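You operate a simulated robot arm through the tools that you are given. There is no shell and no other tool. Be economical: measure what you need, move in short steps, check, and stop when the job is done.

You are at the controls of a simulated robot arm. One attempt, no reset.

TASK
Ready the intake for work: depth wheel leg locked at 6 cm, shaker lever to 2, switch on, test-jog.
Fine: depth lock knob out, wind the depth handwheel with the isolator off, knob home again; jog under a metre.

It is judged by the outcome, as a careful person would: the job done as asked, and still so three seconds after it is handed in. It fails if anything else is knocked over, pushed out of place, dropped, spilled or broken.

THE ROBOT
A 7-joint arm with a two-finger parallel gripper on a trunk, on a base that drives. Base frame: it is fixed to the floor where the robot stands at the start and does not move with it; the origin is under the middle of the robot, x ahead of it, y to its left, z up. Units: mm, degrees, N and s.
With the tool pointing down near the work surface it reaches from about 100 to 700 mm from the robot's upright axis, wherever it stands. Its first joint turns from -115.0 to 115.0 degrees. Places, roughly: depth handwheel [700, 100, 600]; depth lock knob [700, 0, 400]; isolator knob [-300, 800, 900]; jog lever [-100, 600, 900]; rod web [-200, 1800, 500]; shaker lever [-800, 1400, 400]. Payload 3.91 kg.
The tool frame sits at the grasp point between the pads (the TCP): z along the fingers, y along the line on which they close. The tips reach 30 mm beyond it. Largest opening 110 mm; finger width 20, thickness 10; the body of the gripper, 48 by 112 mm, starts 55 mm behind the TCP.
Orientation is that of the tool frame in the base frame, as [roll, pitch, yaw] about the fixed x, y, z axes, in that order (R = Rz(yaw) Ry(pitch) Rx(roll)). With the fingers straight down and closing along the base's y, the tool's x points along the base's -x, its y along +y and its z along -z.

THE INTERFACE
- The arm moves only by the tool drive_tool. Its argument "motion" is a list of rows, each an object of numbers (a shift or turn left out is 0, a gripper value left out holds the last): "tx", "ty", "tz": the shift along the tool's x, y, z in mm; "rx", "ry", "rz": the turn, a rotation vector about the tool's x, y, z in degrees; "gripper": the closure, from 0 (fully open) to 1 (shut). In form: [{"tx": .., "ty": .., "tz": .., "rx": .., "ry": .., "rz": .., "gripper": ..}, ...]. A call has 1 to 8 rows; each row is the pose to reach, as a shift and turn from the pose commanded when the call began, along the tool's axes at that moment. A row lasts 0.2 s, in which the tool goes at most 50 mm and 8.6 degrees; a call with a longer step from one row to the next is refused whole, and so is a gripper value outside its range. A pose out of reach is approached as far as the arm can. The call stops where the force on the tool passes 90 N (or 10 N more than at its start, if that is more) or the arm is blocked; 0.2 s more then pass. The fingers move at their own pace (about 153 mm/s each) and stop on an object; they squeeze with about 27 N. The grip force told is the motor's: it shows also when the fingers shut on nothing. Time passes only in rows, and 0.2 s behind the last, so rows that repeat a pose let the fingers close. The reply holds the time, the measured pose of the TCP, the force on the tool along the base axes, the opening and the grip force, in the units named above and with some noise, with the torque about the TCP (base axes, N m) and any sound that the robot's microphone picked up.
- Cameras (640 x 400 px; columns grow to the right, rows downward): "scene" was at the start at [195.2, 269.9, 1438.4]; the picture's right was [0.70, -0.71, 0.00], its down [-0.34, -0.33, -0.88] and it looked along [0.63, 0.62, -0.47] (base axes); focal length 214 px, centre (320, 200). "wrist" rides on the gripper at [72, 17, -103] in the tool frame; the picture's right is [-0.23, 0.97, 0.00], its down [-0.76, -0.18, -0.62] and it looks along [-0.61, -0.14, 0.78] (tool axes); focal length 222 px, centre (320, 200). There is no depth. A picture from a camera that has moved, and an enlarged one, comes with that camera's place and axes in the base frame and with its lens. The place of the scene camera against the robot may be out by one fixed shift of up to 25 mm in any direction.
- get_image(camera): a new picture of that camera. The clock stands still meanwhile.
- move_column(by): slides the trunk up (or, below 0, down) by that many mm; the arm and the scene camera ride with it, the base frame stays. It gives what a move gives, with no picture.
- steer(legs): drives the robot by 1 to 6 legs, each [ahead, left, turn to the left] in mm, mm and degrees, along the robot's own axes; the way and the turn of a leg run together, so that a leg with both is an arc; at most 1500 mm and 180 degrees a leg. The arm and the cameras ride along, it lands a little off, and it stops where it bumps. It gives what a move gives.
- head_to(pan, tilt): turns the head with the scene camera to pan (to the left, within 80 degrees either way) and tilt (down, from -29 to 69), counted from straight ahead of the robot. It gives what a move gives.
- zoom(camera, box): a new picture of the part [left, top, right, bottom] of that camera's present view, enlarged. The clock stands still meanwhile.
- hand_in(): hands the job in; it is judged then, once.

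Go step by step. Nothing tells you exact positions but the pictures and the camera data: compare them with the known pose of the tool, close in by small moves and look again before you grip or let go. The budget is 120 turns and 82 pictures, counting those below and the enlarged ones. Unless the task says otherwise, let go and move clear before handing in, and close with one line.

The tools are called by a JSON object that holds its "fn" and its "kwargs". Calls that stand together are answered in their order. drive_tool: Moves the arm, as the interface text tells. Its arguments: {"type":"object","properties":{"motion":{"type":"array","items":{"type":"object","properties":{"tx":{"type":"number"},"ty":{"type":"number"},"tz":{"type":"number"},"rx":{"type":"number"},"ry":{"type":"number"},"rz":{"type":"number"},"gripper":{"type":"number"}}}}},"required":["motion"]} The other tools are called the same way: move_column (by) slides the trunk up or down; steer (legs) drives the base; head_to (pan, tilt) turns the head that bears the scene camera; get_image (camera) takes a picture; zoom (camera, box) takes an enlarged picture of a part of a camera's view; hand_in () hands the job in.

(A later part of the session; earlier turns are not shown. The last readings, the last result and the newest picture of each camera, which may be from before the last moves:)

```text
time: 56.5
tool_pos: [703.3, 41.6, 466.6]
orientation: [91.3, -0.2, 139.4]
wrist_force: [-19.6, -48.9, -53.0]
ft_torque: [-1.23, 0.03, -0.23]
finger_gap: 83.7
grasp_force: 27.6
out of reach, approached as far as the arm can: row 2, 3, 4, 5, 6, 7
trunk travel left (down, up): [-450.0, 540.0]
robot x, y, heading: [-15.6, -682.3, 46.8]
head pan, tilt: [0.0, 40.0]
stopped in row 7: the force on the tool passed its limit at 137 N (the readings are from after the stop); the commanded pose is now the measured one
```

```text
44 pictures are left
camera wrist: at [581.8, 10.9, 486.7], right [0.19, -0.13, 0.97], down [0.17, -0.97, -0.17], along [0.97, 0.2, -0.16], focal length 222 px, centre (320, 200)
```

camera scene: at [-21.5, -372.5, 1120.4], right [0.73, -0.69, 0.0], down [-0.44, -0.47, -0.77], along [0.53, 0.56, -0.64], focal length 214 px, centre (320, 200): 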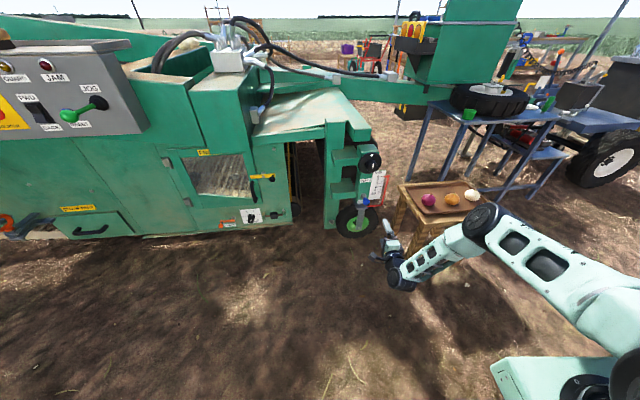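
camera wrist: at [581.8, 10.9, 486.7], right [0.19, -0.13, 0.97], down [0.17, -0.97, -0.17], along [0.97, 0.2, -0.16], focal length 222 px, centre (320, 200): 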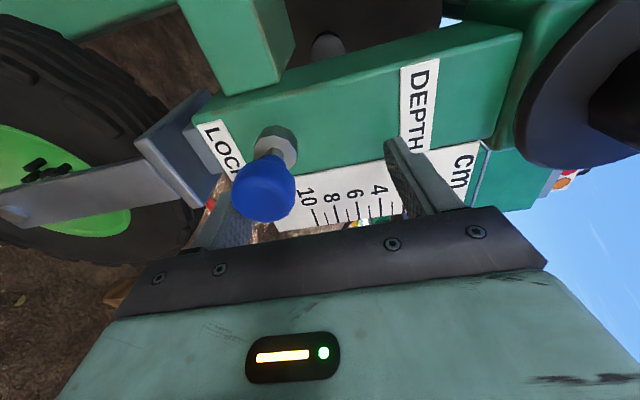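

The arm again hit its low limit and rode up, so the grip missed. I'll back off, open, and lower the trunk 150 more.

{"fn": "drive_tool", "kwargs": {"motion": [{"tz": -10, "gripper": 0.3}, {"tz": -25}, {"tz": -50}, {"tz": -75}, {"tz": -75}]}}

{"fn": "get_image", "kwargs": {"camera": "scene"}}

```text
time: 57.7
tool_pos: [652.7, -13.6, 467.0]
orientation: [90.6, 0.2, 139.3]
wrist_force: [2.6, 5.1, -16.4]
ft_torque: [-0.16, 0.12, 0.02]
finger_gap: 85.3
grasp_force: 8.5
trunk travel left (down, up): [-450.0, 540.0]
robot x, y, heading: [-12.2, -680.6, 46.4]
head pan, tilt: [0.0, 40.0]
```

```text
43 pictures are left
camera scene: at [-20.9, -372.4, 1120.2], right [0.73, -0.69, 0.0], down [-0.44, -0.47, -0.77], along [0.53, 0.56, -0.64], focal length 214 px, centre (320, 200)
```

scene: 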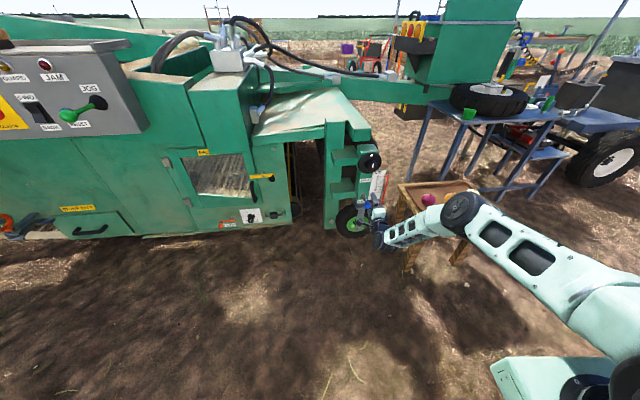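

{"fn": "get_image", "kwargs": {"camera": "wrist"}}

{"fn": "zoom", "kwargs": {"camera": "scene", "box": [330, 130, 490, 260]}}

```text
42 pictures are left
camera wrist: at [530.4, -45.8, 486.4], right [0.18, -0.14, 0.97], down [0.17, -0.97, -0.17], along [0.97, 0.2, -0.15], focal length 222 px, centre (320, 200)
```

wrist: 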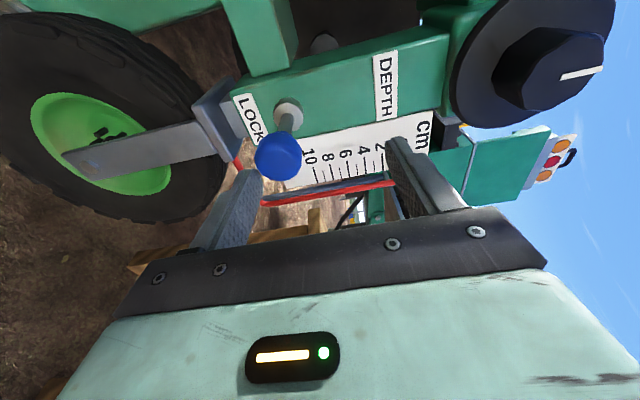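

```text
3.08 times, centred on (410, 195) of scene
camera zoom: at [-20.9, -372.4, 1120.2], right [0.73, -0.69, 0.0], down [-0.44, -0.47, -0.77], along [0.53, 0.56, -0.64], focal length 660 px, centre (43, 215)
```

zoom: 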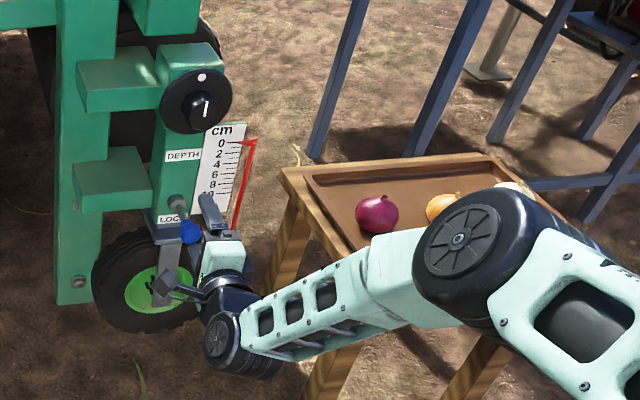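

The ball now shows a longer stem—it may have been drawn out by the lower finger. I'll open the fingers and check.

{"fn": "drive_tool", "kwargs": {"motion": [{"gripper": 0}, {"gripper": 0}, {"tz": -20}, {"tz": -20}]}}

{"fn": "zoom", "kwargs": {"camera": "wrist", "box": [190, 50, 470, 230]}}

```text
time: 58.7
tool_pos: [641.5, -28.9, 471.8]
orientation: [90.4, 0.1, 139.1]
wrist_force: [-0.3, 0.5, -0.4]
ft_torque: [-0.05, 0.04, 0.01]
finger_gap: 109.7
grasp_force: 0.1
trunk travel left (down, up): [-450.0, 540.0]
robot x, y, heading: [-21.0, -675.3, 46.5]
head pan, tilt: [0.0, 40.0]
```

```text
2.22 times, centred on (330, 140) of wrist
camera zoom: at [519.0, -60.3, 489.0], right [0.18, -0.14, 0.97], down [0.17, -0.97, -0.17], along [0.97, 0.2, -0.15], focal length 494 px, centre (298, 333)
```

zoom: 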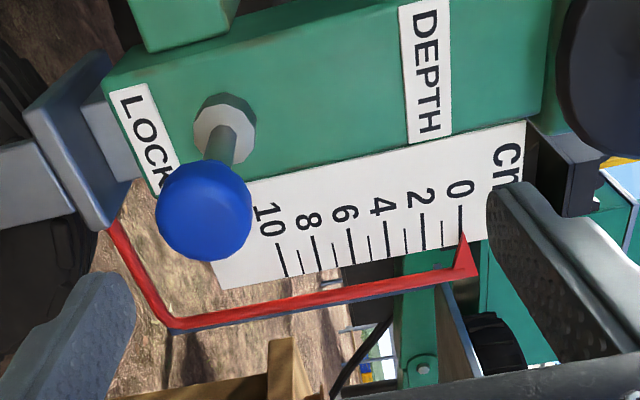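

The knob is out and holding; pointer reads about 0. Before winding, check the isolator's position.

{"fn": "head_to", "kwargs": {"pan": 35, "tilt": 30}}

{"fn": "get_image", "kwargs": {"camera": "scene"}}

```text
time: 59.7
tool_pos: [641.5, -29.1, 470.8]
orientation: [90.5, 0.1, 139.2]
wrist_force: [-0.2, 0.2, -0.2]
ft_torque: [-0.01, 0.01, -0.02]
finger_gap: 110.0
grasp_force: 0.3
trunk travel left (down, up): [-450.0, 540.0]
robot x, y, heading: [-15.8, -679.2, 46.5]
head pan, tilt: [35.0, 30.0]
```

```text
39 pictures are left
camera scene: at [-66.4, -345.2, 1135.7], right [0.99, -0.15, 0.0], down [-0.07, -0.49, -0.87], along [0.13, 0.86, -0.5], focal length 214 px, centre (320, 200)
```

scene: 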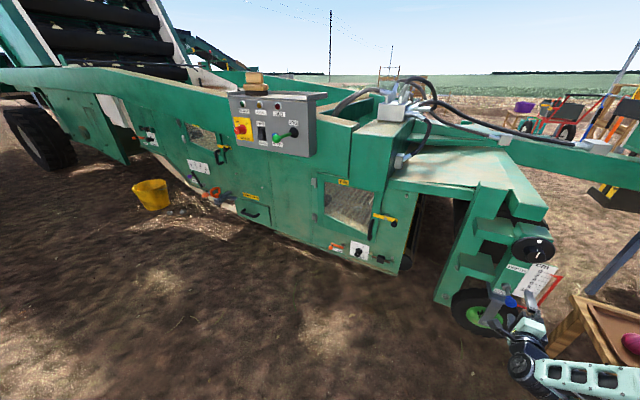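

{"fn": "zoom", "kwargs": {"camera": "scene", "box": [170, 70, 330, 230]}}

```text
2.50 times, centred on (250, 150) of scene
camera zoom: at [-66.4, -345.2, 1135.7], right [0.99, -0.15, 0.0], down [-0.07, -0.49, -0.87], along [0.13, 0.86, -0.5], focal length 536 px, centre (495, 325)
```

zoom: 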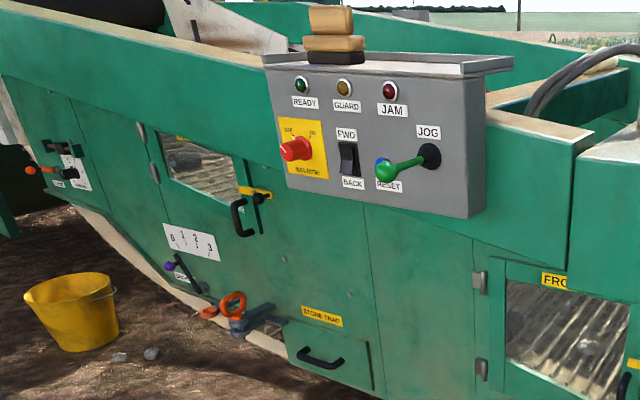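

Isolator points to OFF and the lamps are dark, good. The handwheel hub is at ≈[697,45,632]; I'll move in front of it with the tool pointing squarely along +y.

{"fn": "drive_tool", "kwargs": {"motion": [{"tz": -40, "ry": 5}, {"tz": -80, "ty": 20, "tx": -5, "ry": 10}, {"tz": -80, "ty": 60, "tx": -20, "ry": 16}, {"tz": -70, "ty": 100, "tx": -35, "ry": 22}, {"tz": -55, "ty": 130, "tx": -50, "ry": 28}, {"tz": -35, "ty": 150, "tx": -65, "ry": 34}, {"tz": -15, "ty": 161, "tx": -80, "ry": 41}, {"tz": -10, "ty": 161, "tx": -82, "ry": 41}]}}

{"fn": "get_image", "kwargs": {"camera": "wrist"}}

{"fn": "head_to", "kwargs": {"pan": 0, "tilt": 35}}

{"fn": "get_image", "kwargs": {"camera": "scene"}}

```text
time: 61.5
tool_pos: [698.0, -92.0, 630.3]
orientation: [90.4, -0.3, -179.8]
wrist_force: [-0.1, -0.1, -0.1]
ft_torque: [0.01, 0.0, 0.01]
finger_gap: 110.1
grasp_force: 0.1
trunk travel left (down, up): [-450.0, 540.0]
robot x, y, heading: [-20.0, -680.0, 46.5]
head pan, tilt: [35.0, 30.0]
```

```text
37 pictures are left
camera wrist: at [626.0, -194.8, 650.2], right [0.23, 0.01, 0.97], down [0.76, -0.62, -0.18], along [0.6, 0.78, -0.15], focal length 222 px, centre (320, 200)
```

wrist: 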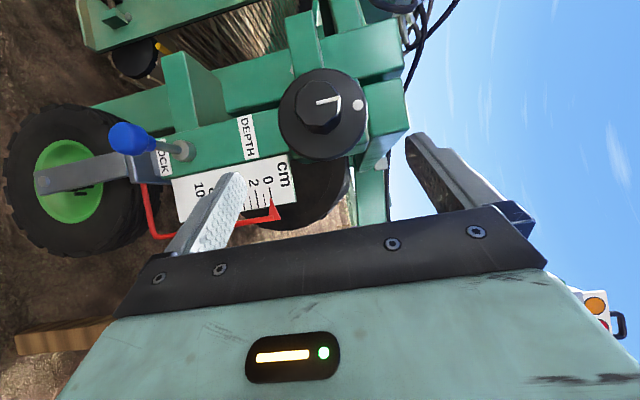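

```text
time: 62.5
tool_pos: [696.3, -91.2, 631.9]
orientation: [90.4, -0.3, -179.8]
wrist_force: [0.3, -0.6, -0.1]
ft_torque: [-0.03, 0.01, -0.01]
finger_gap: 109.9
grasp_force: 0.1
trunk travel left (down, up): [-450.0, 540.0]
robot x, y, heading: [-13.7, -680.9, 46.4]
head pan, tilt: [0.0, 35.0]
```

```text
36 pictures are left
camera scene: at [-19.3, -370.7, 1127.9], right [0.73, -0.69, 0.0], down [-0.39, -0.42, -0.82], along [0.56, 0.59, -0.57], focal length 214 px, centre (320, 200)
```

scene: 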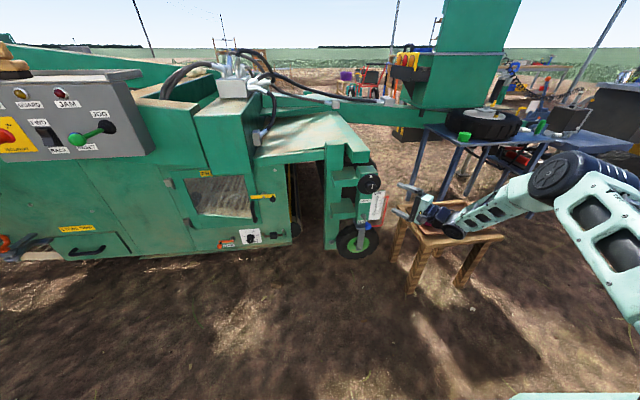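

Hub refined to ≈[691,45,632]. Advance and grip the hub.

{"fn": "drive_tool", "kwargs": {"motion": [{"tx": 6, "tz": 40, "gripper": 0.15}, {"tx": 6, "tz": 80}, {"tx": 6, "tz": 110}, {"tx": 6, "tz": 130}, {"tx": 6, "tz": 130, "gripper": 1}, {"tx": 6, "tz": 130, "gripper": 1}, {"tx": 6, "tz": 130, "gripper": 1}]}}

{"fn": "get_image", "kwargs": {"camera": "wrist"}}

```text
time: 64.2
tool_pos: [691.1, 41.4, 630.1]
orientation: [90.4, -0.2, -179.8]
wrist_force: [3.0, -0.8, -4.7]
ft_torque: [0.76, -0.49, -0.34]
finger_gap: 47.8
grasp_force: 45.0
trunk travel left (down, up): [-450.0, 540.0]
robot x, y, heading: [-15.9, -682.7, 46.5]
head pan, tilt: [0.0, 35.0]
```

```text
35 pictures are left
camera wrist: at [618.8, -61.6, 648.8], right [0.23, 0.01, 0.97], down [0.76, -0.62, -0.18], along [0.6, 0.78, -0.15], focal length 222 px, centre (320, 200)
```

wrist: 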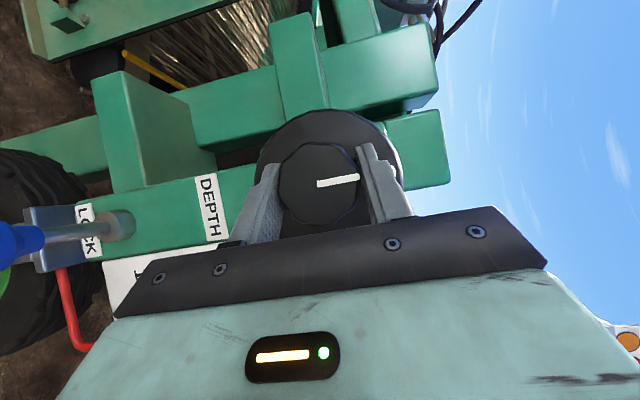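

Gripped the hub (48 mm). Turn clockwise ~51° and see which way the pointer goes.

{"fn": "drive_tool", "kwargs": {"motion": [{"rz": 8.5}, {"rz": 17}, {"rz": 25.5}, {"rz": 34}, {"rz": 42.5}, {"rz": 51}, {"rz": 51}]}}

{"fn": "get_image", "kwargs": {"camera": "wrist"}}

{"fn": "zoom", "kwargs": {"camera": "scene", "box": [330, 150, 430, 270]}}

```text
time: 65.8
tool_pos: [686.6, 40.0, 642.1]
orientation: [88.4, -50.9, -178.0]
wrist_force: [-45.1, -24.9, 46.2]
ft_torque: [3.54, -2.67, -0.54]
finger_gap: 57.4
grasp_force: 44.9
trunk travel left (down, up): [-450.0, 540.0]
robot x, y, heading: [-20.4, -682.2, 46.5]
head pan, tilt: [0.0, 35.0]
```

```text
34 pictures are left
camera wrist: at [655.2, -64.0, 707.6], right [0.9, 0.01, 0.44], down [0.35, -0.61, -0.71], along [0.26, 0.8, -0.55], focal length 222 px, centre (320, 200)
```

wrist: 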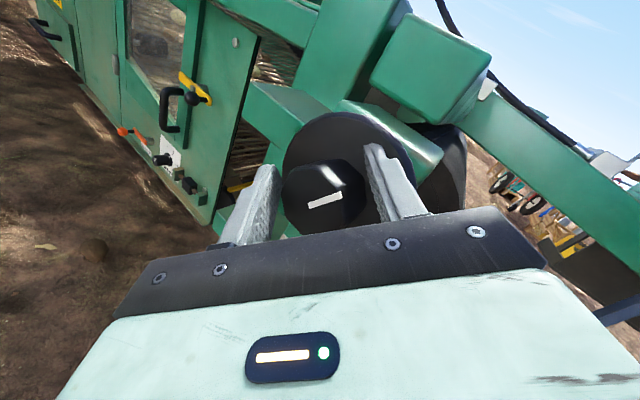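

```text
3.33 times, centred on (380, 210) of scene
camera zoom: at [-22.3, -373.0, 1129.0], right [0.73, -0.69, 0.0], down [-0.39, -0.41, -0.82], along [0.57, 0.6, -0.57], focal length 715 px, centre (120, 167)
```

zoom: 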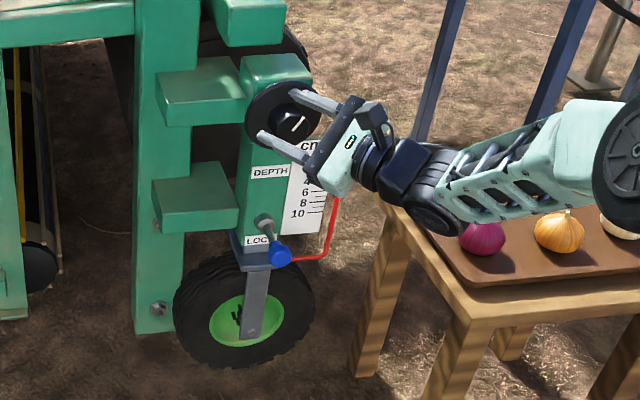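

The hub resisted and slipped (≈3 N·m reaction), so this is probably the stop direction. I'll turn back and go counter-clockwise.

{"fn": "drive_tool", "kwargs": {"motion": [{"rz": -8.5}, {"rz": -17}, {"rz": -25.5}, {"rz": -34}, {"rz": -42.5}, {"rz": -51}, {"rz": -51}]}}

{"fn": "drive_tool", "kwargs": {"motion": [{"rz": -8.5}, {"rz": -17}, {"rz": -25.5}, {"rz": -34}, {"rz": -42.5}, {"rz": -51}, {"rz": -51}]}}

{"fn": "get_image", "kwargs": {"camera": "wrist"}}

{"fn": "zoom", "kwargs": {"camera": "scene", "box": [330, 150, 430, 270]}}

```text
time: 67.3
tool_pos: [690.0, 39.1, 630.8]
orientation: [90.4, -0.1, -179.8]
wrist_force: [-8.7, 24.3, 14.5]
ft_torque: [0.63, -0.36, -0.36]
finger_gap: 47.8
grasp_force: 45.1
trunk travel left (down, up): [-450.0, 540.0]
robot x, y, heading: [-16.9, -678.0, 46.5]
head pan, tilt: [0.0, 35.0]
```

```text
time: 69.0
tool_pos: [687.2, 38.1, 619.9]
orientation: [92.1, 50.4, -178.0]
wrist_force: [-31.3, -22.8, -26.4]
ft_torque: [-1.9, 2.09, -0.38]
finger_gap: 57.5
grasp_force: 45.1
trunk travel left (down, up): [-450.0, 540.0]
robot x, y, heading: [-18.2, -679.2, 46.6]
head pan, tilt: [0.0, 35.0]
```

```text
32 pictures are left
camera wrist: at [628.9, -67.3, 578.0], right [-0.6, 0.01, 0.8], down [0.63, -0.61, 0.49], along [0.49, 0.79, 0.36], focal length 222 px, centre (320, 200)
```

wrist: 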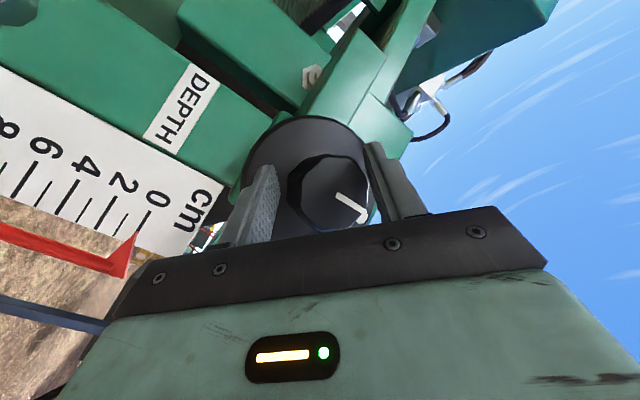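

```text
3.33 times, centred on (380, 210) of scene
camera zoom: at [-19.3, -370.4, 1127.3], right [0.73, -0.69, 0.0], down [-0.4, -0.42, -0.82], along [0.56, 0.59, -0.57], focal length 715 px, centre (120, 167)
```

zoom: 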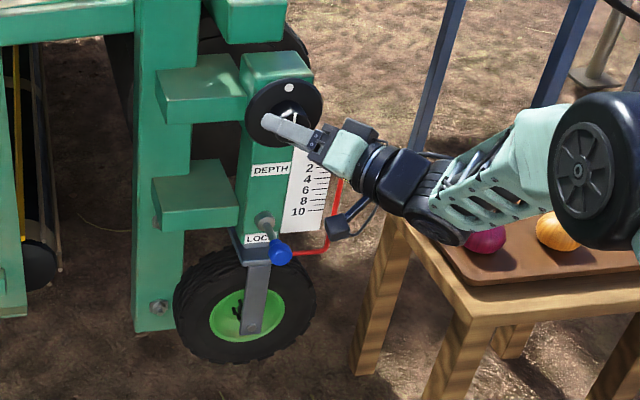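

Neither direction moved it, but I now see why: the whole machine is yawed about 24° (its wall's inward normal is ≈[0.41,0.91]), so my grip was skewed. I'll release, realign to that normal and regrip.

{"fn": "drive_tool", "kwargs": {"motion": [{"gripper": 0.3}, {"gripper": 0.3}, {"tz": -35}, {"tz": -70}, {"tz": -70, "rz": 8.5}, {"tz": -70, "rz": 17}, {"tz": -70, "rz": 25.5}, {"tz": -70, "rz": 34}]}}

{"fn": "drive_tool", "kwargs": {"motion": [{"rz": 8.5}, {"rz": 17}, {"rz": 17}]}}

{"fn": "drive_tool", "kwargs": {"motion": [{"tx": 8, "tz": 3, "ry": -6}, {"tx": 16, "tz": 6, "ry": -12}, {"tx": 24, "tz": 8, "ry": -18}, {"tx": 31, "tz": 10, "ry": -24}, {"tx": 31, "tz": 10, "ry": -24}]}}

{"fn": "get_image", "kwargs": {"camera": "wrist"}}

```text
time: 70.8
tool_pos: [690.8, -30.9, 632.5]
orientation: [90.4, 16.7, -179.7]
wrist_force: [0.3, 0.3, -0.7]
ft_torque: [-0.02, 0.02, 0.03]
finger_gap: 77.3
grasp_force: 0.1
trunk travel left (down, up): [-450.0, 540.0]
robot x, y, heading: [-18.1, -675.4, 46.8]
head pan, tilt: [0.0, 35.0]
```

```text
time: 71.5
tool_pos: [692.0, -30.9, 631.7]
orientation: [90.4, -0.3, -179.8]
wrist_force: [-0.7, -0.1, 0.5]
ft_torque: [0.01, -0.02, -0.01]
finger_gap: 77.0
grasp_force: 0.0
trunk travel left (down, up): [-450.0, 540.0]
robot x, y, heading: [-17.7, -677.8, 46.6]
head pan, tilt: [0.0, 35.0]
```

```text
time: 72.8
tool_pos: [659.6, -20.7, 629.8]
orientation: [90.4, -0.1, 156.2]
wrist_force: [0.5, 0.3, -0.4]
ft_torque: [0.0, -0.04, -0.02]
finger_gap: 77.1
grasp_force: 0.0
trunk travel left (down, up): [-450.0, 540.0]
robot x, y, heading: [-16.3, -680.6, 46.4]
head pan, tilt: [0.0, 35.0]
```

```text
30 pictures are left
camera wrist: at [551.6, -86.3, 649.0], right [0.21, -0.09, 0.97], down [0.44, -0.88, -0.17], along [0.87, 0.47, -0.15], focal length 222 px, centre (320, 200)
```

wrist: 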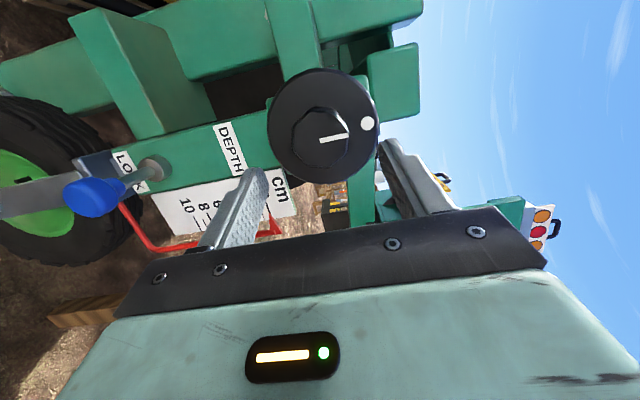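

Aligned nicely. Advance 66 mm, grip, and turn clockwise, watching torque and gap.

{"fn": "drive_tool", "kwargs": {"motion": [{"tx": -1, "tz": 30}, {"tx": -1, "tz": 55}, {"tx": -1, "tz": 66}, {"tx": -1, "tz": 66}, {"tx": -1, "tz": 66, "gripper": 1}, {"tx": -1, "tz": 66, "gripper": 1}, {"tx": -1, "tz": 66, "gripper": 1}]}}

{"fn": "drive_tool", "kwargs": {"motion": [{"rz": 6}, {"rz": 12}, {"rz": 18}, {"rz": 18}]}}

{"fn": "drive_tool", "kwargs": {"motion": [{"rz": -6}, {"rz": -12}, {"rz": -18}, {"rz": -24}, {"rz": -30}, {"rz": -36}, {"rz": -36}]}}

{"fn": "get_image", "kwargs": {"camera": "wrist"}}

```text
time: 74.3
tool_pos: [688.5, 39.5, 629.6]
orientation: [90.4, 0.0, 156.2]
wrist_force: [1.1, 4.3, 3.8]
ft_torque: [1.06, -0.63, 0.0]
finger_gap: 47.7
grasp_force: 44.7
trunk travel left (down, up): [-450.0, 540.0]
robot x, y, heading: [-16.7, -681.1, 46.5]
head pan, tilt: [0.0, 35.0]
```

```text
time: 75.3
tool_pos: [686.7, 38.4, 631.2]
orientation: [90.3, -18.2, 156.0]
wrist_force: [4.1, 2.1, 4.5]
ft_torque: [1.41, -1.03, -0.33]
finger_gap: 49.8
grasp_force: 44.9
trunk travel left (down, up): [-450.0, 540.0]
robot x, y, heading: [-15.0, -678.2, 46.7]
head pan, tilt: [0.0, 35.0]
```

```text
time: 77.0
tool_pos: [687.6, 40.0, 628.4]
orientation: [90.7, 17.8, 156.5]
wrist_force: [-5.5, -7.3, 1.2]
ft_torque: [-0.68, 2.25, -0.29]
finger_gap: 48.0
grasp_force: 45.1
trunk travel left (down, up): [-450.0, 540.0]
robot x, y, heading: [-13.9, -676.1, 46.3]
head pan, tilt: [0.0, 35.0]
```

```text
29 pictures are left
camera wrist: at [577.4, -25.3, 625.1], right [-0.07, 0.04, 1.0], down [0.46, -0.88, 0.07], along [0.88, 0.47, 0.04], focal length 222 px, centre (320, 200)
```

wrist: 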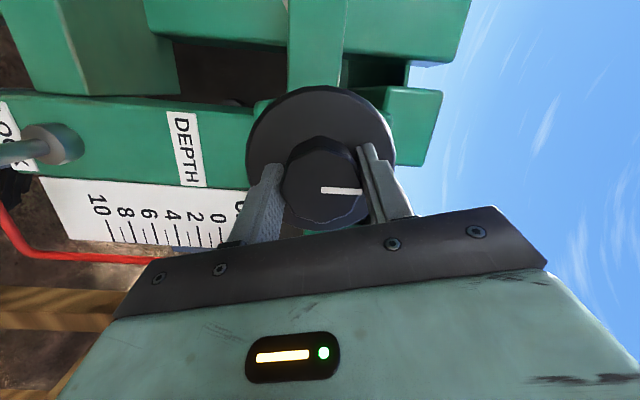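

Counter-clockwise the hub turns with the gripper without slipping. Continue further.

{"fn": "drive_tool", "kwargs": {"motion": [{"rz": -8}, {"rz": -16}, {"rz": -24}, {"rz": -32}, {"rz": -40}, {"rz": -48}, {"rz": -56}, {"rz": -56}]}}

{"fn": "get_image", "kwargs": {"camera": "wrist"}}

```text
time: 78.8
tool_pos: [689.6, 38.0, 630.1]
orientation: [91.6, 74.1, 157.8]
wrist_force: [-2.0, -16.6, -2.3]
ft_torque: [-0.59, 1.06, -1.3]
finger_gap: 52.6
grasp_force: 44.5
trunk travel left (down, up): [-450.0, 540.0]
robot x, y, heading: [-15.4, -681.2, 46.2]
head pan, tilt: [0.0, 35.0]
```

```text
28 pictures are left
camera wrist: at [614.0, -42.4, 566.8], right [-0.8, 0.36, 0.49], down [0.1, -0.72, 0.69], along [0.59, 0.6, 0.54], focal length 222 px, centre (320, 200)
```

wrist: 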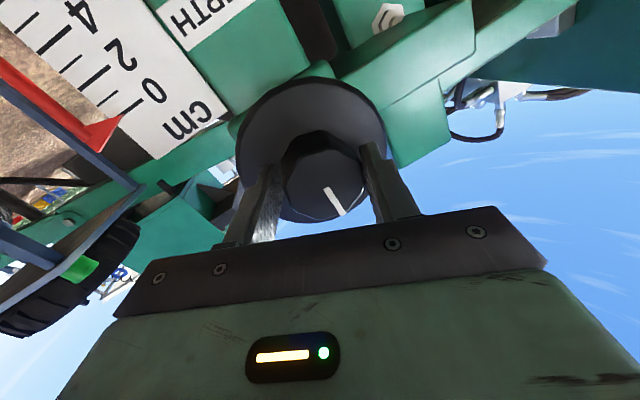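

The hub turned ~18° then slipped. Re-deriving from the knob's travel ([692,46]→[669,18]) the true normal is nearer [0.64,0.77] (50°), so I'll realign once more to that.

{"fn": "drive_tool", "kwargs": {"motion": [{"gripper": 0.3}, {"gripper": 0.3}, {"tz": -35}, {"tz": -70}, {"tz": -70, "rz": 8.5}, {"tz": -70, "rz": 17}, {"tz": -70, "rz": 25.5}, {"tz": -70, "rz": 34}]}}

{"fn": "drive_tool", "kwargs": {"motion": [{"rz": 8.5}, {"rz": 17}, {"rz": 25.5}, {"rz": 34}, {"rz": 40}, {"rz": 40}]}}

{"fn": "drive_tool", "kwargs": {"motion": [{"tx": 7, "tz": 2, "ry": -5}, {"tx": 14, "tz": 4, "ry": -10}, {"tx": 19, "tz": 5, "ry": -16}, {"tx": 19, "tz": 5, "ry": -16}]}}

{"fn": "get_image", "kwargs": {"camera": "wrist"}}

```text
time: 80.5
tool_pos: [659.5, -23.9, 629.7]
orientation: [90.5, 39.9, 156.6]
wrist_force: [0.1, 0.0, 0.4]
ft_torque: [-0.01, -0.02, -0.01]
finger_gap: 77.2
grasp_force: 0.1
trunk travel left (down, up): [-450.0, 540.0]
robot x, y, heading: [-18.4, -676.9, 46.4]
head pan, tilt: [0.0, 35.0]
```

```text
time: 82.0
tool_pos: [659.5, -23.3, 630.1]
orientation: [90.4, -0.2, 156.4]
wrist_force: [0.0, 0.9, 0.0]
ft_torque: [0.01, 0.0, 0.02]
finger_gap: 76.9
grasp_force: 0.1
trunk travel left (down, up): [-450.0, 540.0]
robot x, y, heading: [-17.3, -682.4, 46.4]
head pan, tilt: [0.0, 35.0]
```

```text
time: 83.0
tool_pos: [645.6, -12.8, 629.7]
orientation: [90.4, 0.0, 140.2]
wrist_force: [-0.4, 0.4, 0.3]
ft_torque: [-0.02, 0.01, 0.01]
finger_gap: 77.1
grasp_force: 0.0
trunk travel left (down, up): [-450.0, 540.0]
robot x, y, heading: [-18.8, -679.7, 46.8]
head pan, tilt: [0.0, 35.0]
```

```text
27 pictures are left
camera wrist: at [522.3, -45.6, 648.5], right [0.18, -0.14, 0.97], down [0.19, -0.97, -0.17], along [0.97, 0.21, -0.15], focal length 222 px, centre (320, 200)
```

wrist: 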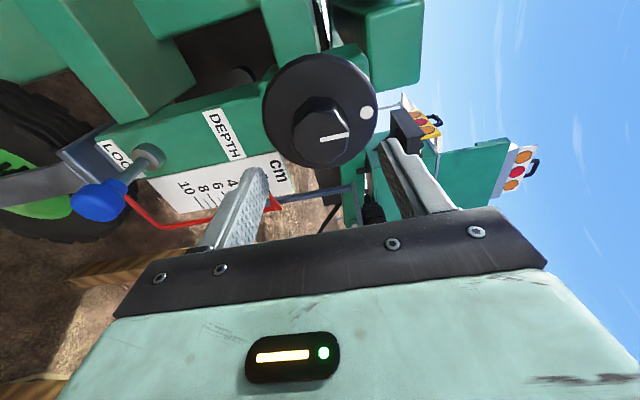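

Stem direction confirms ~50°. Approach, grip, and turn counter-clockwise in two measured steps.

{"fn": "drive_tool", "kwargs": {"motion": [{"tx": 2, "tz": 30}, {"tx": 2, "tz": 55}, {"tx": 2, "tz": 71}, {"tx": 2, "tz": 71}, {"tx": 2, "tz": 71, "gripper": 1}, {"tx": 2, "tz": 71, "gripper": 1}, {"tx": 2, "tz": 71, "gripper": 1}]}}

{"fn": "drive_tool", "kwargs": {"motion": [{"rz": -6}, {"rz": -12}, {"rz": -18}, {"rz": -24}, {"rz": -30}, {"rz": -30}]}}

{"fn": "drive_tool", "kwargs": {"motion": [{"rz": -6}, {"rz": -12}, {"rz": -18}, {"rz": -24}, {"rz": -30}, {"rz": -30}]}}

{"fn": "get_image", "kwargs": {"camera": "wrist"}}

```text
time: 84.5
tool_pos: [688.3, 43.8, 629.8]
orientation: [90.5, 0.1, 140.3]
wrist_force: [2.7, 3.8, -9.4]
ft_torque: [1.23, -0.94, 0.2]
finger_gap: 47.5
grasp_force: 44.9
trunk travel left (down, up): [-450.0, 540.0]
robot x, y, heading: [-19.4, -678.8, 46.6]
head pan, tilt: [0.0, 35.0]
```

```text
time: 86.0
tool_pos: [687.1, 42.8, 629.9]
orientation: [90.5, 30.1, 140.5]
wrist_force: [-4.7, -6.4, -4.0]
ft_torque: [1.91, -0.17, 0.19]
finger_gap: 49.1
grasp_force: 45.1
trunk travel left (down, up): [-450.0, 540.0]
robot x, y, heading: [-16.2, -677.7, 46.7]
head pan, tilt: [0.0, 35.0]
```

```text
time: 87.3
tool_pos: [687.8, 43.6, 632.1]
orientation: [90.8, 60.2, 140.9]
wrist_force: [5.3, 2.6, -1.9]
ft_torque: [1.57, 0.01, 1.0]
finger_gap: 49.7
grasp_force: 45.0
trunk travel left (down, up): [-450.0, 540.0]
robot x, y, heading: [-16.5, -679.8, 46.8]
head pan, tilt: [0.0, 35.0]
```

```text
26 pictures are left
camera wrist: at [583.0, -3.8, 578.1], right [-0.56, 0.47, 0.68], down [0.01, -0.82, 0.58], along [0.83, 0.33, 0.45], focal length 222 px, centre (320, 200)
```

wrist: 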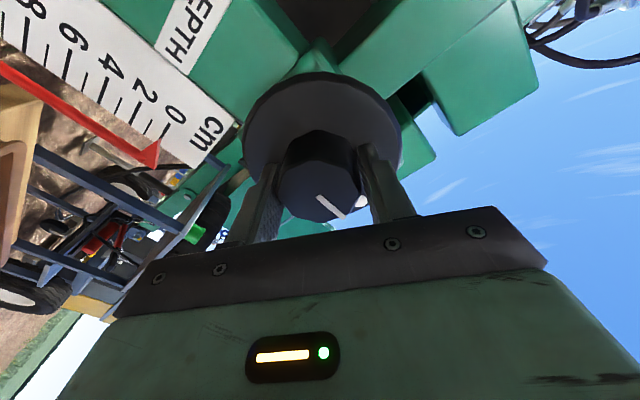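

On reviewing: in the first clockwise turn the hub's white line did follow the gripper (~42°), and torque was low—counter-clockwise is the end stop at 0. So wind clockwise from here, a long stroke.

{"fn": "drive_tool", "kwargs": {"motion": [{"rz": 8}, {"rz": 16}, {"rz": 24}, {"rz": 32}, {"rz": 40}, {"rz": 48}, {"rz": 56}, {"rz": 60}]}}

{"fn": "drive_tool", "kwargs": {"motion": [{"rz": 8}, {"rz": 16}, {"rz": 24}, {"rz": 32}, {"rz": 40}, {"rz": 48}, {"rz": 56}, {"rz": 60}]}}

{"fn": "get_image", "kwargs": {"camera": "wrist"}}

{"fn": "zoom", "kwargs": {"camera": "scene", "box": [330, 150, 430, 270]}}

```text
time: 89.2
tool_pos: [688.8, 43.3, 630.6]
orientation: [90.4, 0.0, 140.2]
wrist_force: [4.0, -6.8, 4.2]
ft_torque: [0.39, -0.32, -0.17]
finger_gap: 47.9
grasp_force: 44.9
trunk travel left (down, up): [-450.0, 540.0]
robot x, y, heading: [-15.5, -680.5, 46.1]
head pan, tilt: [0.0, 35.0]
```

```text
time: 91.0
tool_pos: [687.8, 43.3, 629.1]
orientation: [90.8, -60.1, 139.4]
wrist_force: [3.8, -10.3, 2.0]
ft_torque: [-1.15, 0.84, 0.94]
finger_gap: 49.2
grasp_force: 45.0
trunk travel left (down, up): [-450.0, 540.0]
robot x, y, heading: [-18.8, -678.6, 46.5]
head pan, tilt: [0.0, 35.0]
```

```text
25 pictures are left
camera wrist: at [605.8, -21.9, 702.4], right [0.74, -0.61, 0.29], down [-0.23, -0.63, -0.74], along [0.64, 0.48, -0.6], focal length 222 px, centre (320, 200)
```

wrist: 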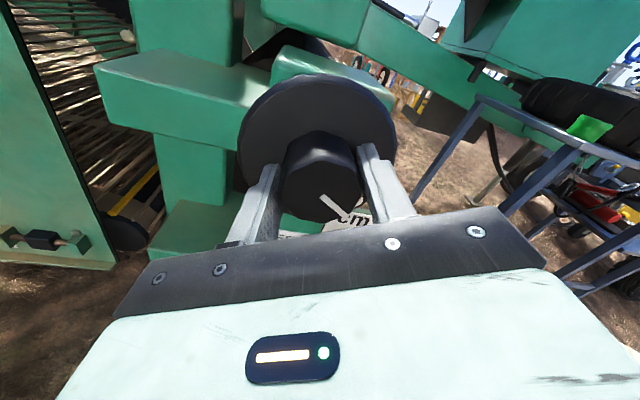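

```text
3.33 times, centred on (380, 210) of scene
camera zoom: at [-19.2, -371.1, 1128.0], right [0.73, -0.69, 0.0], down [-0.4, -0.42, -0.82], along [0.56, 0.59, -0.57], focal length 715 px, centre (120, 167)
```

zoom: 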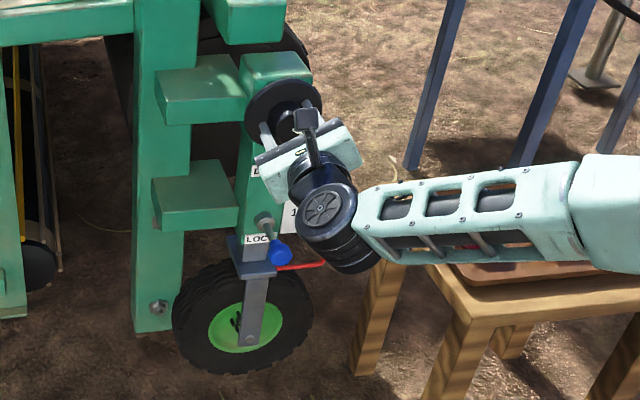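

The hub is winding (120° so far) and the leg is extending. I'll open in place, unwind the gripper by 120°, and read the scale there.

{"fn": "drive_tool", "kwargs": {"motion": [{"gripper": 0.2}, {"gripper": 0.2}, {"rz": -8}, {"rz": -16}, {"rz": -24}, {"rz": -32}, {"rz": -40}, {"rz": -48}]}}

{"fn": "drive_tool", "kwargs": {"motion": [{"rz": -8}, {"rz": -16}, {"rz": -24}, {"rz": -32}, {"rz": -40}, {"rz": -48}, {"rz": -56}, {"rz": -64}]}}

{"fn": "drive_tool", "kwargs": {"motion": [{"rz": -8}, {"rz": -8, "gripper": 1}, {"rz": -8, "gripper": 1}, {"rz": -8, "gripper": 1}]}}

{"fn": "get_image", "kwargs": {"camera": "wrist"}}

```text
time: 92.8
tool_pos: [687.0, 43.4, 629.3]
orientation: [90.5, -11.9, 140.2]
wrist_force: [0.5, 1.2, 0.8]
ft_torque: [-0.01, 0.01, -0.05]
finger_gap: 87.7
grasp_force: 0.0
trunk travel left (down, up): [-450.0, 540.0]
robot x, y, heading: [-17.4, -678.8, 46.5]
head pan, tilt: [0.0, 35.0]
```

```text
time: 94.5
tool_pos: [688.1, 44.0, 630.3]
orientation: [90.6, 52.2, 140.8]
wrist_force: [-0.4, 0.0, 0.9]
ft_torque: [-0.02, -0.02, 0.02]
finger_gap: 88.2
grasp_force: 0.2
trunk travel left (down, up): [-450.0, 540.0]
robot x, y, heading: [-14.0, -682.4, 46.5]
head pan, tilt: [0.0, 35.0]
```

```text
time: 95.5
tool_pos: [687.5, 43.8, 630.2]
orientation: [91.0, 60.1, 141.0]
wrist_force: [1.6, -2.6, -0.5]
ft_torque: [0.66, -0.57, 1.69]
finger_gap: 49.7
grasp_force: 44.6
trunk travel left (down, up): [-450.0, 540.0]
robot x, y, heading: [-16.3, -680.9, 46.5]
head pan, tilt: [0.0, 35.0]
```

```text
23 pictures are left
camera wrist: at [582.6, -3.6, 577.4], right [-0.56, 0.47, 0.68], down [0.01, -0.82, 0.58], along [0.83, 0.33, 0.45], focal length 222 px, centre (320, 200)
```

wrist: 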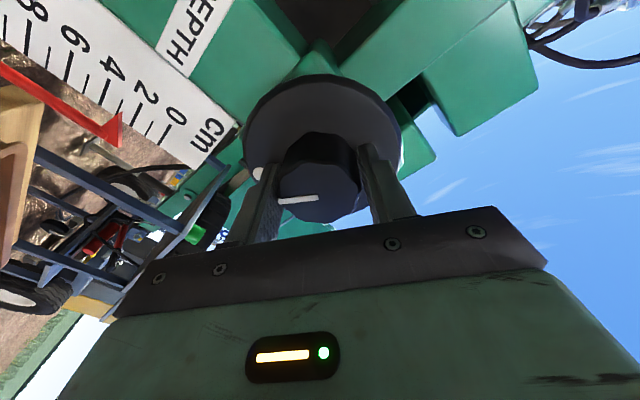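

Pointer has moved to about 2 cm. Another 120° stroke, then unwind and check again.

{"fn": "drive_tool", "kwargs": {"motion": [{"rz": 8}, {"rz": 16}, {"rz": 24}, {"rz": 32}, {"rz": 40}, {"rz": 48}, {"rz": 56}, {"rz": 60}]}}

{"fn": "drive_tool", "kwargs": {"motion": [{"rz": 8}, {"rz": 16}, {"rz": 24}, {"rz": 32}, {"rz": 40}, {"rz": 48}, {"rz": 56}, {"rz": 60}]}}

{"fn": "drive_tool", "kwargs": {"motion": [{"gripper": 0.2}, {"gripper": 0.2}, {"rz": -8}, {"rz": -16}, {"rz": -24}, {"rz": -32}, {"rz": -40}, {"rz": -48}]}}

{"fn": "drive_tool", "kwargs": {"motion": [{"rz": -8}, {"rz": -16}, {"rz": -24}, {"rz": -32}, {"rz": -40}, {"rz": -48}, {"rz": -56}, {"rz": -64}]}}

{"fn": "drive_tool", "kwargs": {"motion": [{"rz": -8}, {"rz": -8, "gripper": 1}, {"rz": -8, "gripper": 1}, {"rz": -8, "gripper": 1}]}}

{"fn": "get_image", "kwargs": {"camera": "wrist"}}

```text
time: 97.3
tool_pos: [687.5, 42.6, 629.3]
orientation: [90.4, -0.1, 140.3]
wrist_force: [7.1, 13.5, -2.6]
ft_torque: [0.62, -0.5, 0.15]
finger_gap: 48.1
grasp_force: 45.0
trunk travel left (down, up): [-450.0, 540.0]
robot x, y, heading: [-17.9, -680.2, 46.5]
head pan, tilt: [0.0, 35.0]
```

```text
time: 99.2
tool_pos: [686.8, 44.6, 629.4]
orientation: [90.9, -60.1, 139.5]
wrist_force: [-7.2, -12.9, 5.0]
ft_torque: [-1.15, 0.77, 1.1]
finger_gap: 49.0
grasp_force: 45.5
trunk travel left (down, up): [-450.0, 540.0]
robot x, y, heading: [-20.1, -679.7, 46.4]
head pan, tilt: [0.0, 35.0]
```

```text
time: 101.0
tool_pos: [686.7, 42.0, 629.4]
orientation: [90.5, -11.9, 140.3]
wrist_force: [0.3, -0.5, -0.3]
ft_torque: [0.0, -0.01, 0.0]
finger_gap: 88.0
grasp_force: 0.1
trunk travel left (down, up): [-450.0, 540.0]
robot x, y, heading: [-15.9, -677.6, 46.4]
head pan, tilt: [0.0, 35.0]
```

```text
time: 102.8
tool_pos: [687.1, 43.2, 629.9]
orientation: [90.8, 52.2, 140.8]
wrist_force: [-0.6, 0.1, -0.5]
ft_torque: [-0.02, -0.01, 0.0]
finger_gap: 88.1
grasp_force: 0.2
trunk travel left (down, up): [-450.0, 540.0]
robot x, y, heading: [-15.7, -678.9, 46.6]
head pan, tilt: [0.0, 35.0]
```

```text
time: 103.8
tool_pos: [687.9, 44.0, 631.5]
orientation: [90.8, 60.2, 140.9]
wrist_force: [0.0, 0.3, -0.1]
ft_torque: [0.71, -0.61, 1.66]
finger_gap: 49.3
grasp_force: 44.9
trunk travel left (down, up): [-450.0, 540.0]
robot x, y, heading: [-16.5, -682.0, 46.6]
head pan, tilt: [0.0, 35.0]
```

```text
22 pictures are left
camera wrist: at [582.3, -4.6, 577.9], right [-0.56, 0.47, 0.68], down [0.02, -0.82, 0.58], along [0.83, 0.33, 0.45], focal length 222 px, centre (320, 200)
```

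wrist: 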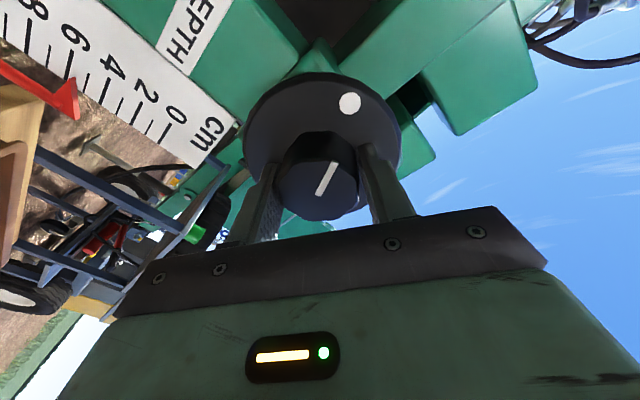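

{"fn": "zoom", "kwargs": {"camera": "wrist", "box": [0, 0, 220, 180]}}

```text
2.22 times, centred on (110, 90) of wrist
camera zoom: at [582.3, -4.6, 577.9], right [-0.56, 0.47, 0.68], down [0.02, -0.82, 0.58], along [0.83, 0.33, 0.45], focal length 494 px, centre (787, 444)
```

zoom: 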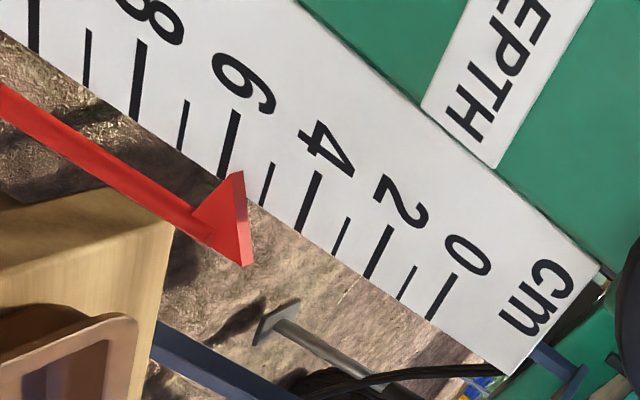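

Pointer reads about 5.65; rate ≈ 2.8 cm per 120°. Turn another 14° and re-read.

{"fn": "drive_tool", "kwargs": {"motion": [{"rz": 7}, {"rz": 14}, {"rz": 14}]}}

{"fn": "zoom", "kwargs": {"camera": "wrist", "box": [0, 0, 220, 180]}}

```text
time: 104.5
tool_pos: [687.2, 42.2, 630.6]
orientation: [90.6, 45.9, 140.6]
wrist_force: [-2.7, -12.2, 0.6]
ft_torque: [0.56, -0.4, 1.06]
finger_gap: 49.0
grasp_force: 45.6
trunk travel left (down, up): [-450.0, 540.0]
robot x, y, heading: [-16.1, -677.1, 46.4]
head pan, tilt: [0.0, 35.0]
```

```text
2.22 times, centred on (110, 90) of wrist
camera zoom: at [573.4, 3.2, 591.9], right [-0.41, 0.35, 0.84], down [0.11, -0.9, 0.43], along [0.9, 0.27, 0.33], focal length 494 px, centre (787, 444)
```

zoom: 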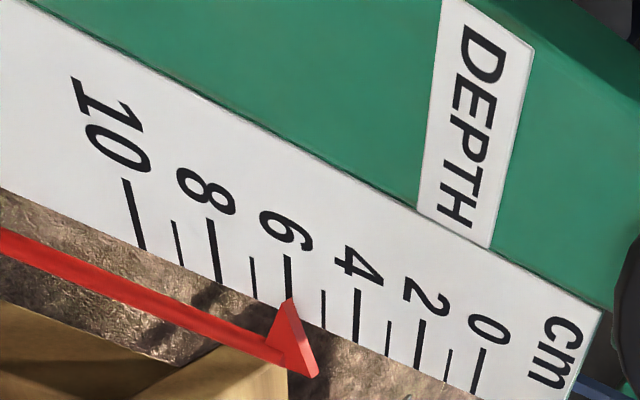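

Pointer now on 6. Release, back off, and lower to the lock knob with the fingers closed to push it home.

{"fn": "drive_tool", "kwargs": {"motion": [{"gripper": 0.2}, {"gripper": 0.2}, {"tz": -50}, {"tz": -100}, {"tz": -100, "rz": 8.5}, {"tz": -100, "rz": 17}, {"tz": -100, "rz": 25.5}, {"tz": -100, "rz": 34}]}}

{"fn": "drive_tool", "kwargs": {"motion": [{"rz": 8, "gripper": 1}, {"rz": 12}, {"rz": 12}]}}

{"fn": "drive_tool", "kwargs": {"motion": [{"ty": -45}, {"ty": -90}, {"ty": -135}, {"ty": -170}, {"ty": -191}, {"ty": -191}]}}

{"fn": "get_image", "kwargs": {"camera": "wrist"}}

```text
time: 106.3
tool_pos: [623.2, -33.9, 628.9]
orientation: [90.5, 11.9, 140.4]
wrist_force: [-0.3, -0.1, 0.1]
ft_torque: [0.0, -0.01, -0.02]
finger_gap: 88.0
grasp_force: 0.1
trunk travel left (down, up): [-450.0, 540.0]
robot x, y, heading: [-16.8, -679.2, 46.5]
head pan, tilt: [0.0, 35.0]
```

```text
time: 107.2
tool_pos: [623.5, -34.3, 629.2]
orientation: [90.3, 0.0, 140.4]
wrist_force: [-0.3, 0.2, -0.1]
ft_torque: [-0.01, -0.03, 0.01]
finger_gap: 0.0
grasp_force: 27.1
trunk travel left (down, up): [-450.0, 540.0]
robot x, y, heading: [-18.9, -674.7, 46.6]
head pan, tilt: [0.0, 35.0]
```

```text
time: 108.5
tool_pos: [623.9, -35.4, 439.7]
orientation: [90.4, 0.0, 140.4]
wrist_force: [0.2, 0.5, 0.1]
ft_torque: [0.02, -0.03, 0.03]
finger_gap: 0.0
grasp_force: 26.9
trunk travel left (down, up): [-450.0, 540.0]
robot x, y, heading: [-18.5, -677.6, 46.3]
head pan, tilt: [0.0, 35.0]
```

```text
19 pictures are left
camera wrist: at [501.7, -69.4, 458.6], right [0.18, -0.14, 0.97], down [0.19, -0.97, -0.17], along [0.97, 0.21, -0.15], focal length 222 px, centre (320, 200)
```

wrist: 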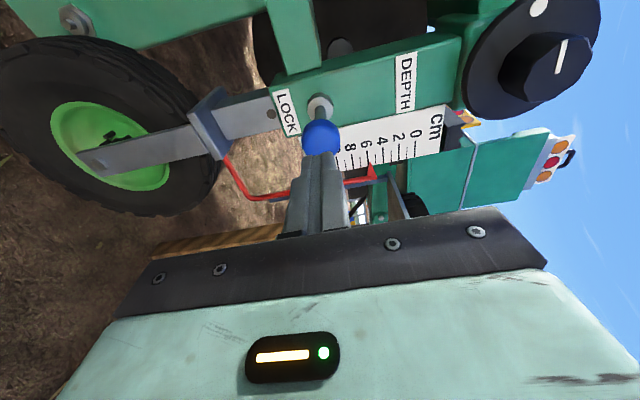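

{"fn": "zoom", "kwargs": {"camera": "wrist", "box": [290, 90, 450, 200]}}

```text
3.64 times, centred on (370, 145) of wrist
camera zoom: at [501.7, -69.4, 458.6], right [0.18, -0.14, 0.97], down [0.19, -0.97, -0.17], along [0.97, 0.21, -0.15], focal length 808 px, centre (138, 400)
```

zoom: 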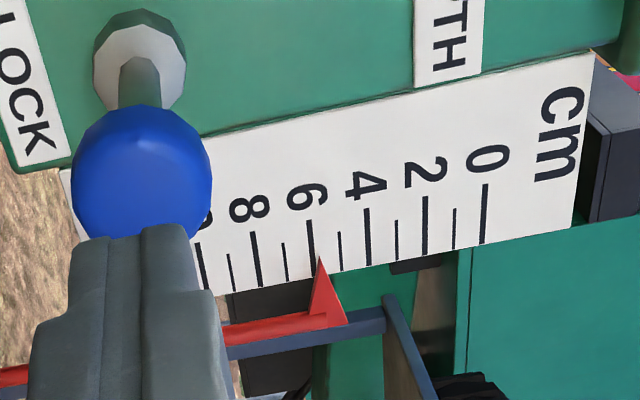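

From this level view the pointer reads about 5.8 once parallax is allowed for. I'll go back and add ~7° before locking.

{"fn": "drive_tool", "kwargs": {"motion": [{"ty": 45, "gripper": 0.2}, {"ty": 90}, {"ty": 135}, {"ty": 175}, {"ty": 191}, {"ty": 191}]}}

{"fn": "drive_tool", "kwargs": {"motion": [{"tz": 45}, {"tz": 80}, {"tz": 100}, {"tz": 100}, {"tz": 100, "gripper": 1}, {"tz": 100, "gripper": 1}, {"tz": 100, "gripper": 1}]}}

{"fn": "drive_tool", "kwargs": {"motion": [{"rz": 4}, {"rz": 8}, {"rz": 8}]}}

{"fn": "drive_tool", "kwargs": {"motion": [{"gripper": 0.2}, {"gripper": 0.2}, {"tz": -50, "rz": -4}, {"tz": -100, "rz": -8}, {"tz": -100, "rz": -8, "gripper": 1}, {"tz": -100, "rz": -8}]}}

{"fn": "drive_tool", "kwargs": {"motion": [{"ty": -45}, {"ty": -90}, {"ty": -135}, {"ty": -170}, {"ty": -191}, {"ty": -191}]}}

{"fn": "zoom", "kwargs": {"camera": "wrist", "box": [290, 90, 450, 200]}}

```text
time: 110.0
tool_pos: [624.9, -33.1, 630.4]
orientation: [90.5, 0.0, 140.2]
wrist_force: [0.6, 0.3, 0.5]
ft_torque: [0.0, 0.01, -0.01]
finger_gap: 87.7
grasp_force: 0.1
trunk travel left (down, up): [-450.0, 540.0]
robot x, y, heading: [-21.2, -680.1, 46.6]
head pan, tilt: [0.0, 35.0]
```

```text
time: 111.5
tool_pos: [687.6, 43.0, 630.1]
orientation: [90.6, 0.0, 140.3]
wrist_force: [3.5, 4.6, -15.3]
ft_torque: [1.15, -0.76, 0.42]
finger_gap: 47.0
grasp_force: 44.6
trunk travel left (down, up): [-450.0, 540.0]
robot x, y, heading: [-17.5, -680.5, 46.5]
head pan, tilt: [0.0, 35.0]
```

```text
time: 112.3
tool_pos: [687.5, 43.6, 630.2]
orientation: [90.5, -7.9, 140.2]
wrist_force: [-8.2, -12.5, -7.3]
ft_torque: [-0.6, 0.46, -0.63]
finger_gap: 47.2
grasp_force: 44.9
trunk travel left (down, up): [-450.0, 540.0]
robot x, y, heading: [-18.7, -680.4, 46.5]
head pan, tilt: [0.0, 35.0]
```

```text
time: 113.8
tool_pos: [624.8, -34.1, 629.8]
orientation: [90.4, 0.1, 140.1]
wrist_force: [-0.1, 0.0, -0.5]
ft_torque: [0.0, -0.03, 0.0]
finger_gap: 0.2
grasp_force: 26.8
trunk travel left (down, up): [-450.0, 540.0]
robot x, y, heading: [-15.8, -676.3, 46.7]
head pan, tilt: [0.0, 35.0]
```

```text
time: 115.2
tool_pos: [623.2, -35.9, 441.7]
orientation: [90.3, 0.2, 140.2]
wrist_force: [-0.6, 0.3, 0.1]
ft_torque: [0.0, 0.03, 0.01]
finger_gap: 0.1
grasp_force: 26.2
trunk travel left (down, up): [-450.0, 540.0]
robot x, y, heading: [-14.9, -677.3, 46.5]
head pan, tilt: [0.0, 35.0]
```

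```text
3.64 times, centred on (370, 145) of wrist
camera zoom: at [502.2, -69.5, 459.8], right [0.18, -0.14, 0.97], down [0.19, -0.97, -0.17], along [0.97, 0.21, -0.15], focal length 808 px, centre (138, 400)
```

zoom: 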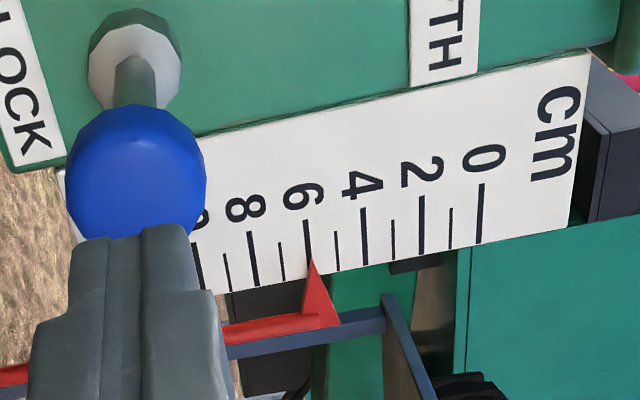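

Pointer on 6 now. Push the lock knob home along its axis.

{"fn": "drive_tool", "kwargs": {"motion": [{"tz": 20}, {"tz": 30}, {"tz": 40}, {"tz": 48}, {"tz": 55}, {"tz": 60}, {"tz": 64}, {"tz": 64}]}}

{"fn": "drive_tool", "kwargs": {"motion": [{"tz": -30}, {"tz": -60}, {"tz": -60}]}}

{"fn": "zoom", "kwargs": {"camera": "wrist", "box": [230, 60, 450, 210]}}

```text
time: 116.8
tool_pos: [661.3, 10.0, 438.6]
orientation: [90.5, 0.0, 140.2]
wrist_force: [-12.2, -16.8, 10.9]
ft_torque: [0.36, -0.16, 0.16]
finger_gap: 0.0
grasp_force: 27.3
trunk travel left (down, up): [-450.0, 540.0]
robot x, y, heading: [-17.7, -679.8, 46.2]
head pan, tilt: [0.0, 35.0]
stopped in row 8: the force on the tool passed its limit at 93 N (the readings are from after the stop); the commanded pose is now the measured one
```

```text
time: 117.7
tool_pos: [626.5, -36.8, 438.4]
orientation: [90.6, 0.1, 140.2]
wrist_force: [-0.2, -0.5, -0.2]
ft_torque: [-0.02, 0.0, -0.01]
finger_gap: 0.1
grasp_force: 26.9
trunk travel left (down, up): [-450.0, 540.0]
robot x, y, heading: [-16.6, -680.2, 46.9]
head pan, tilt: [0.0, 35.0]
```

```text
2.67 times, centred on (340, 135) of wrist
camera zoom: at [503.6, -70.2, 457.7], right [0.18, -0.14, 0.97], down [0.19, -0.97, -0.17], along [0.97, 0.21, -0.15], focal length 592 px, centre (267, 373)
```

zoom: 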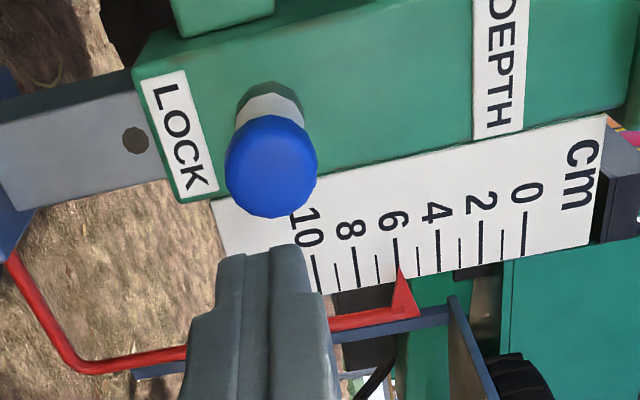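

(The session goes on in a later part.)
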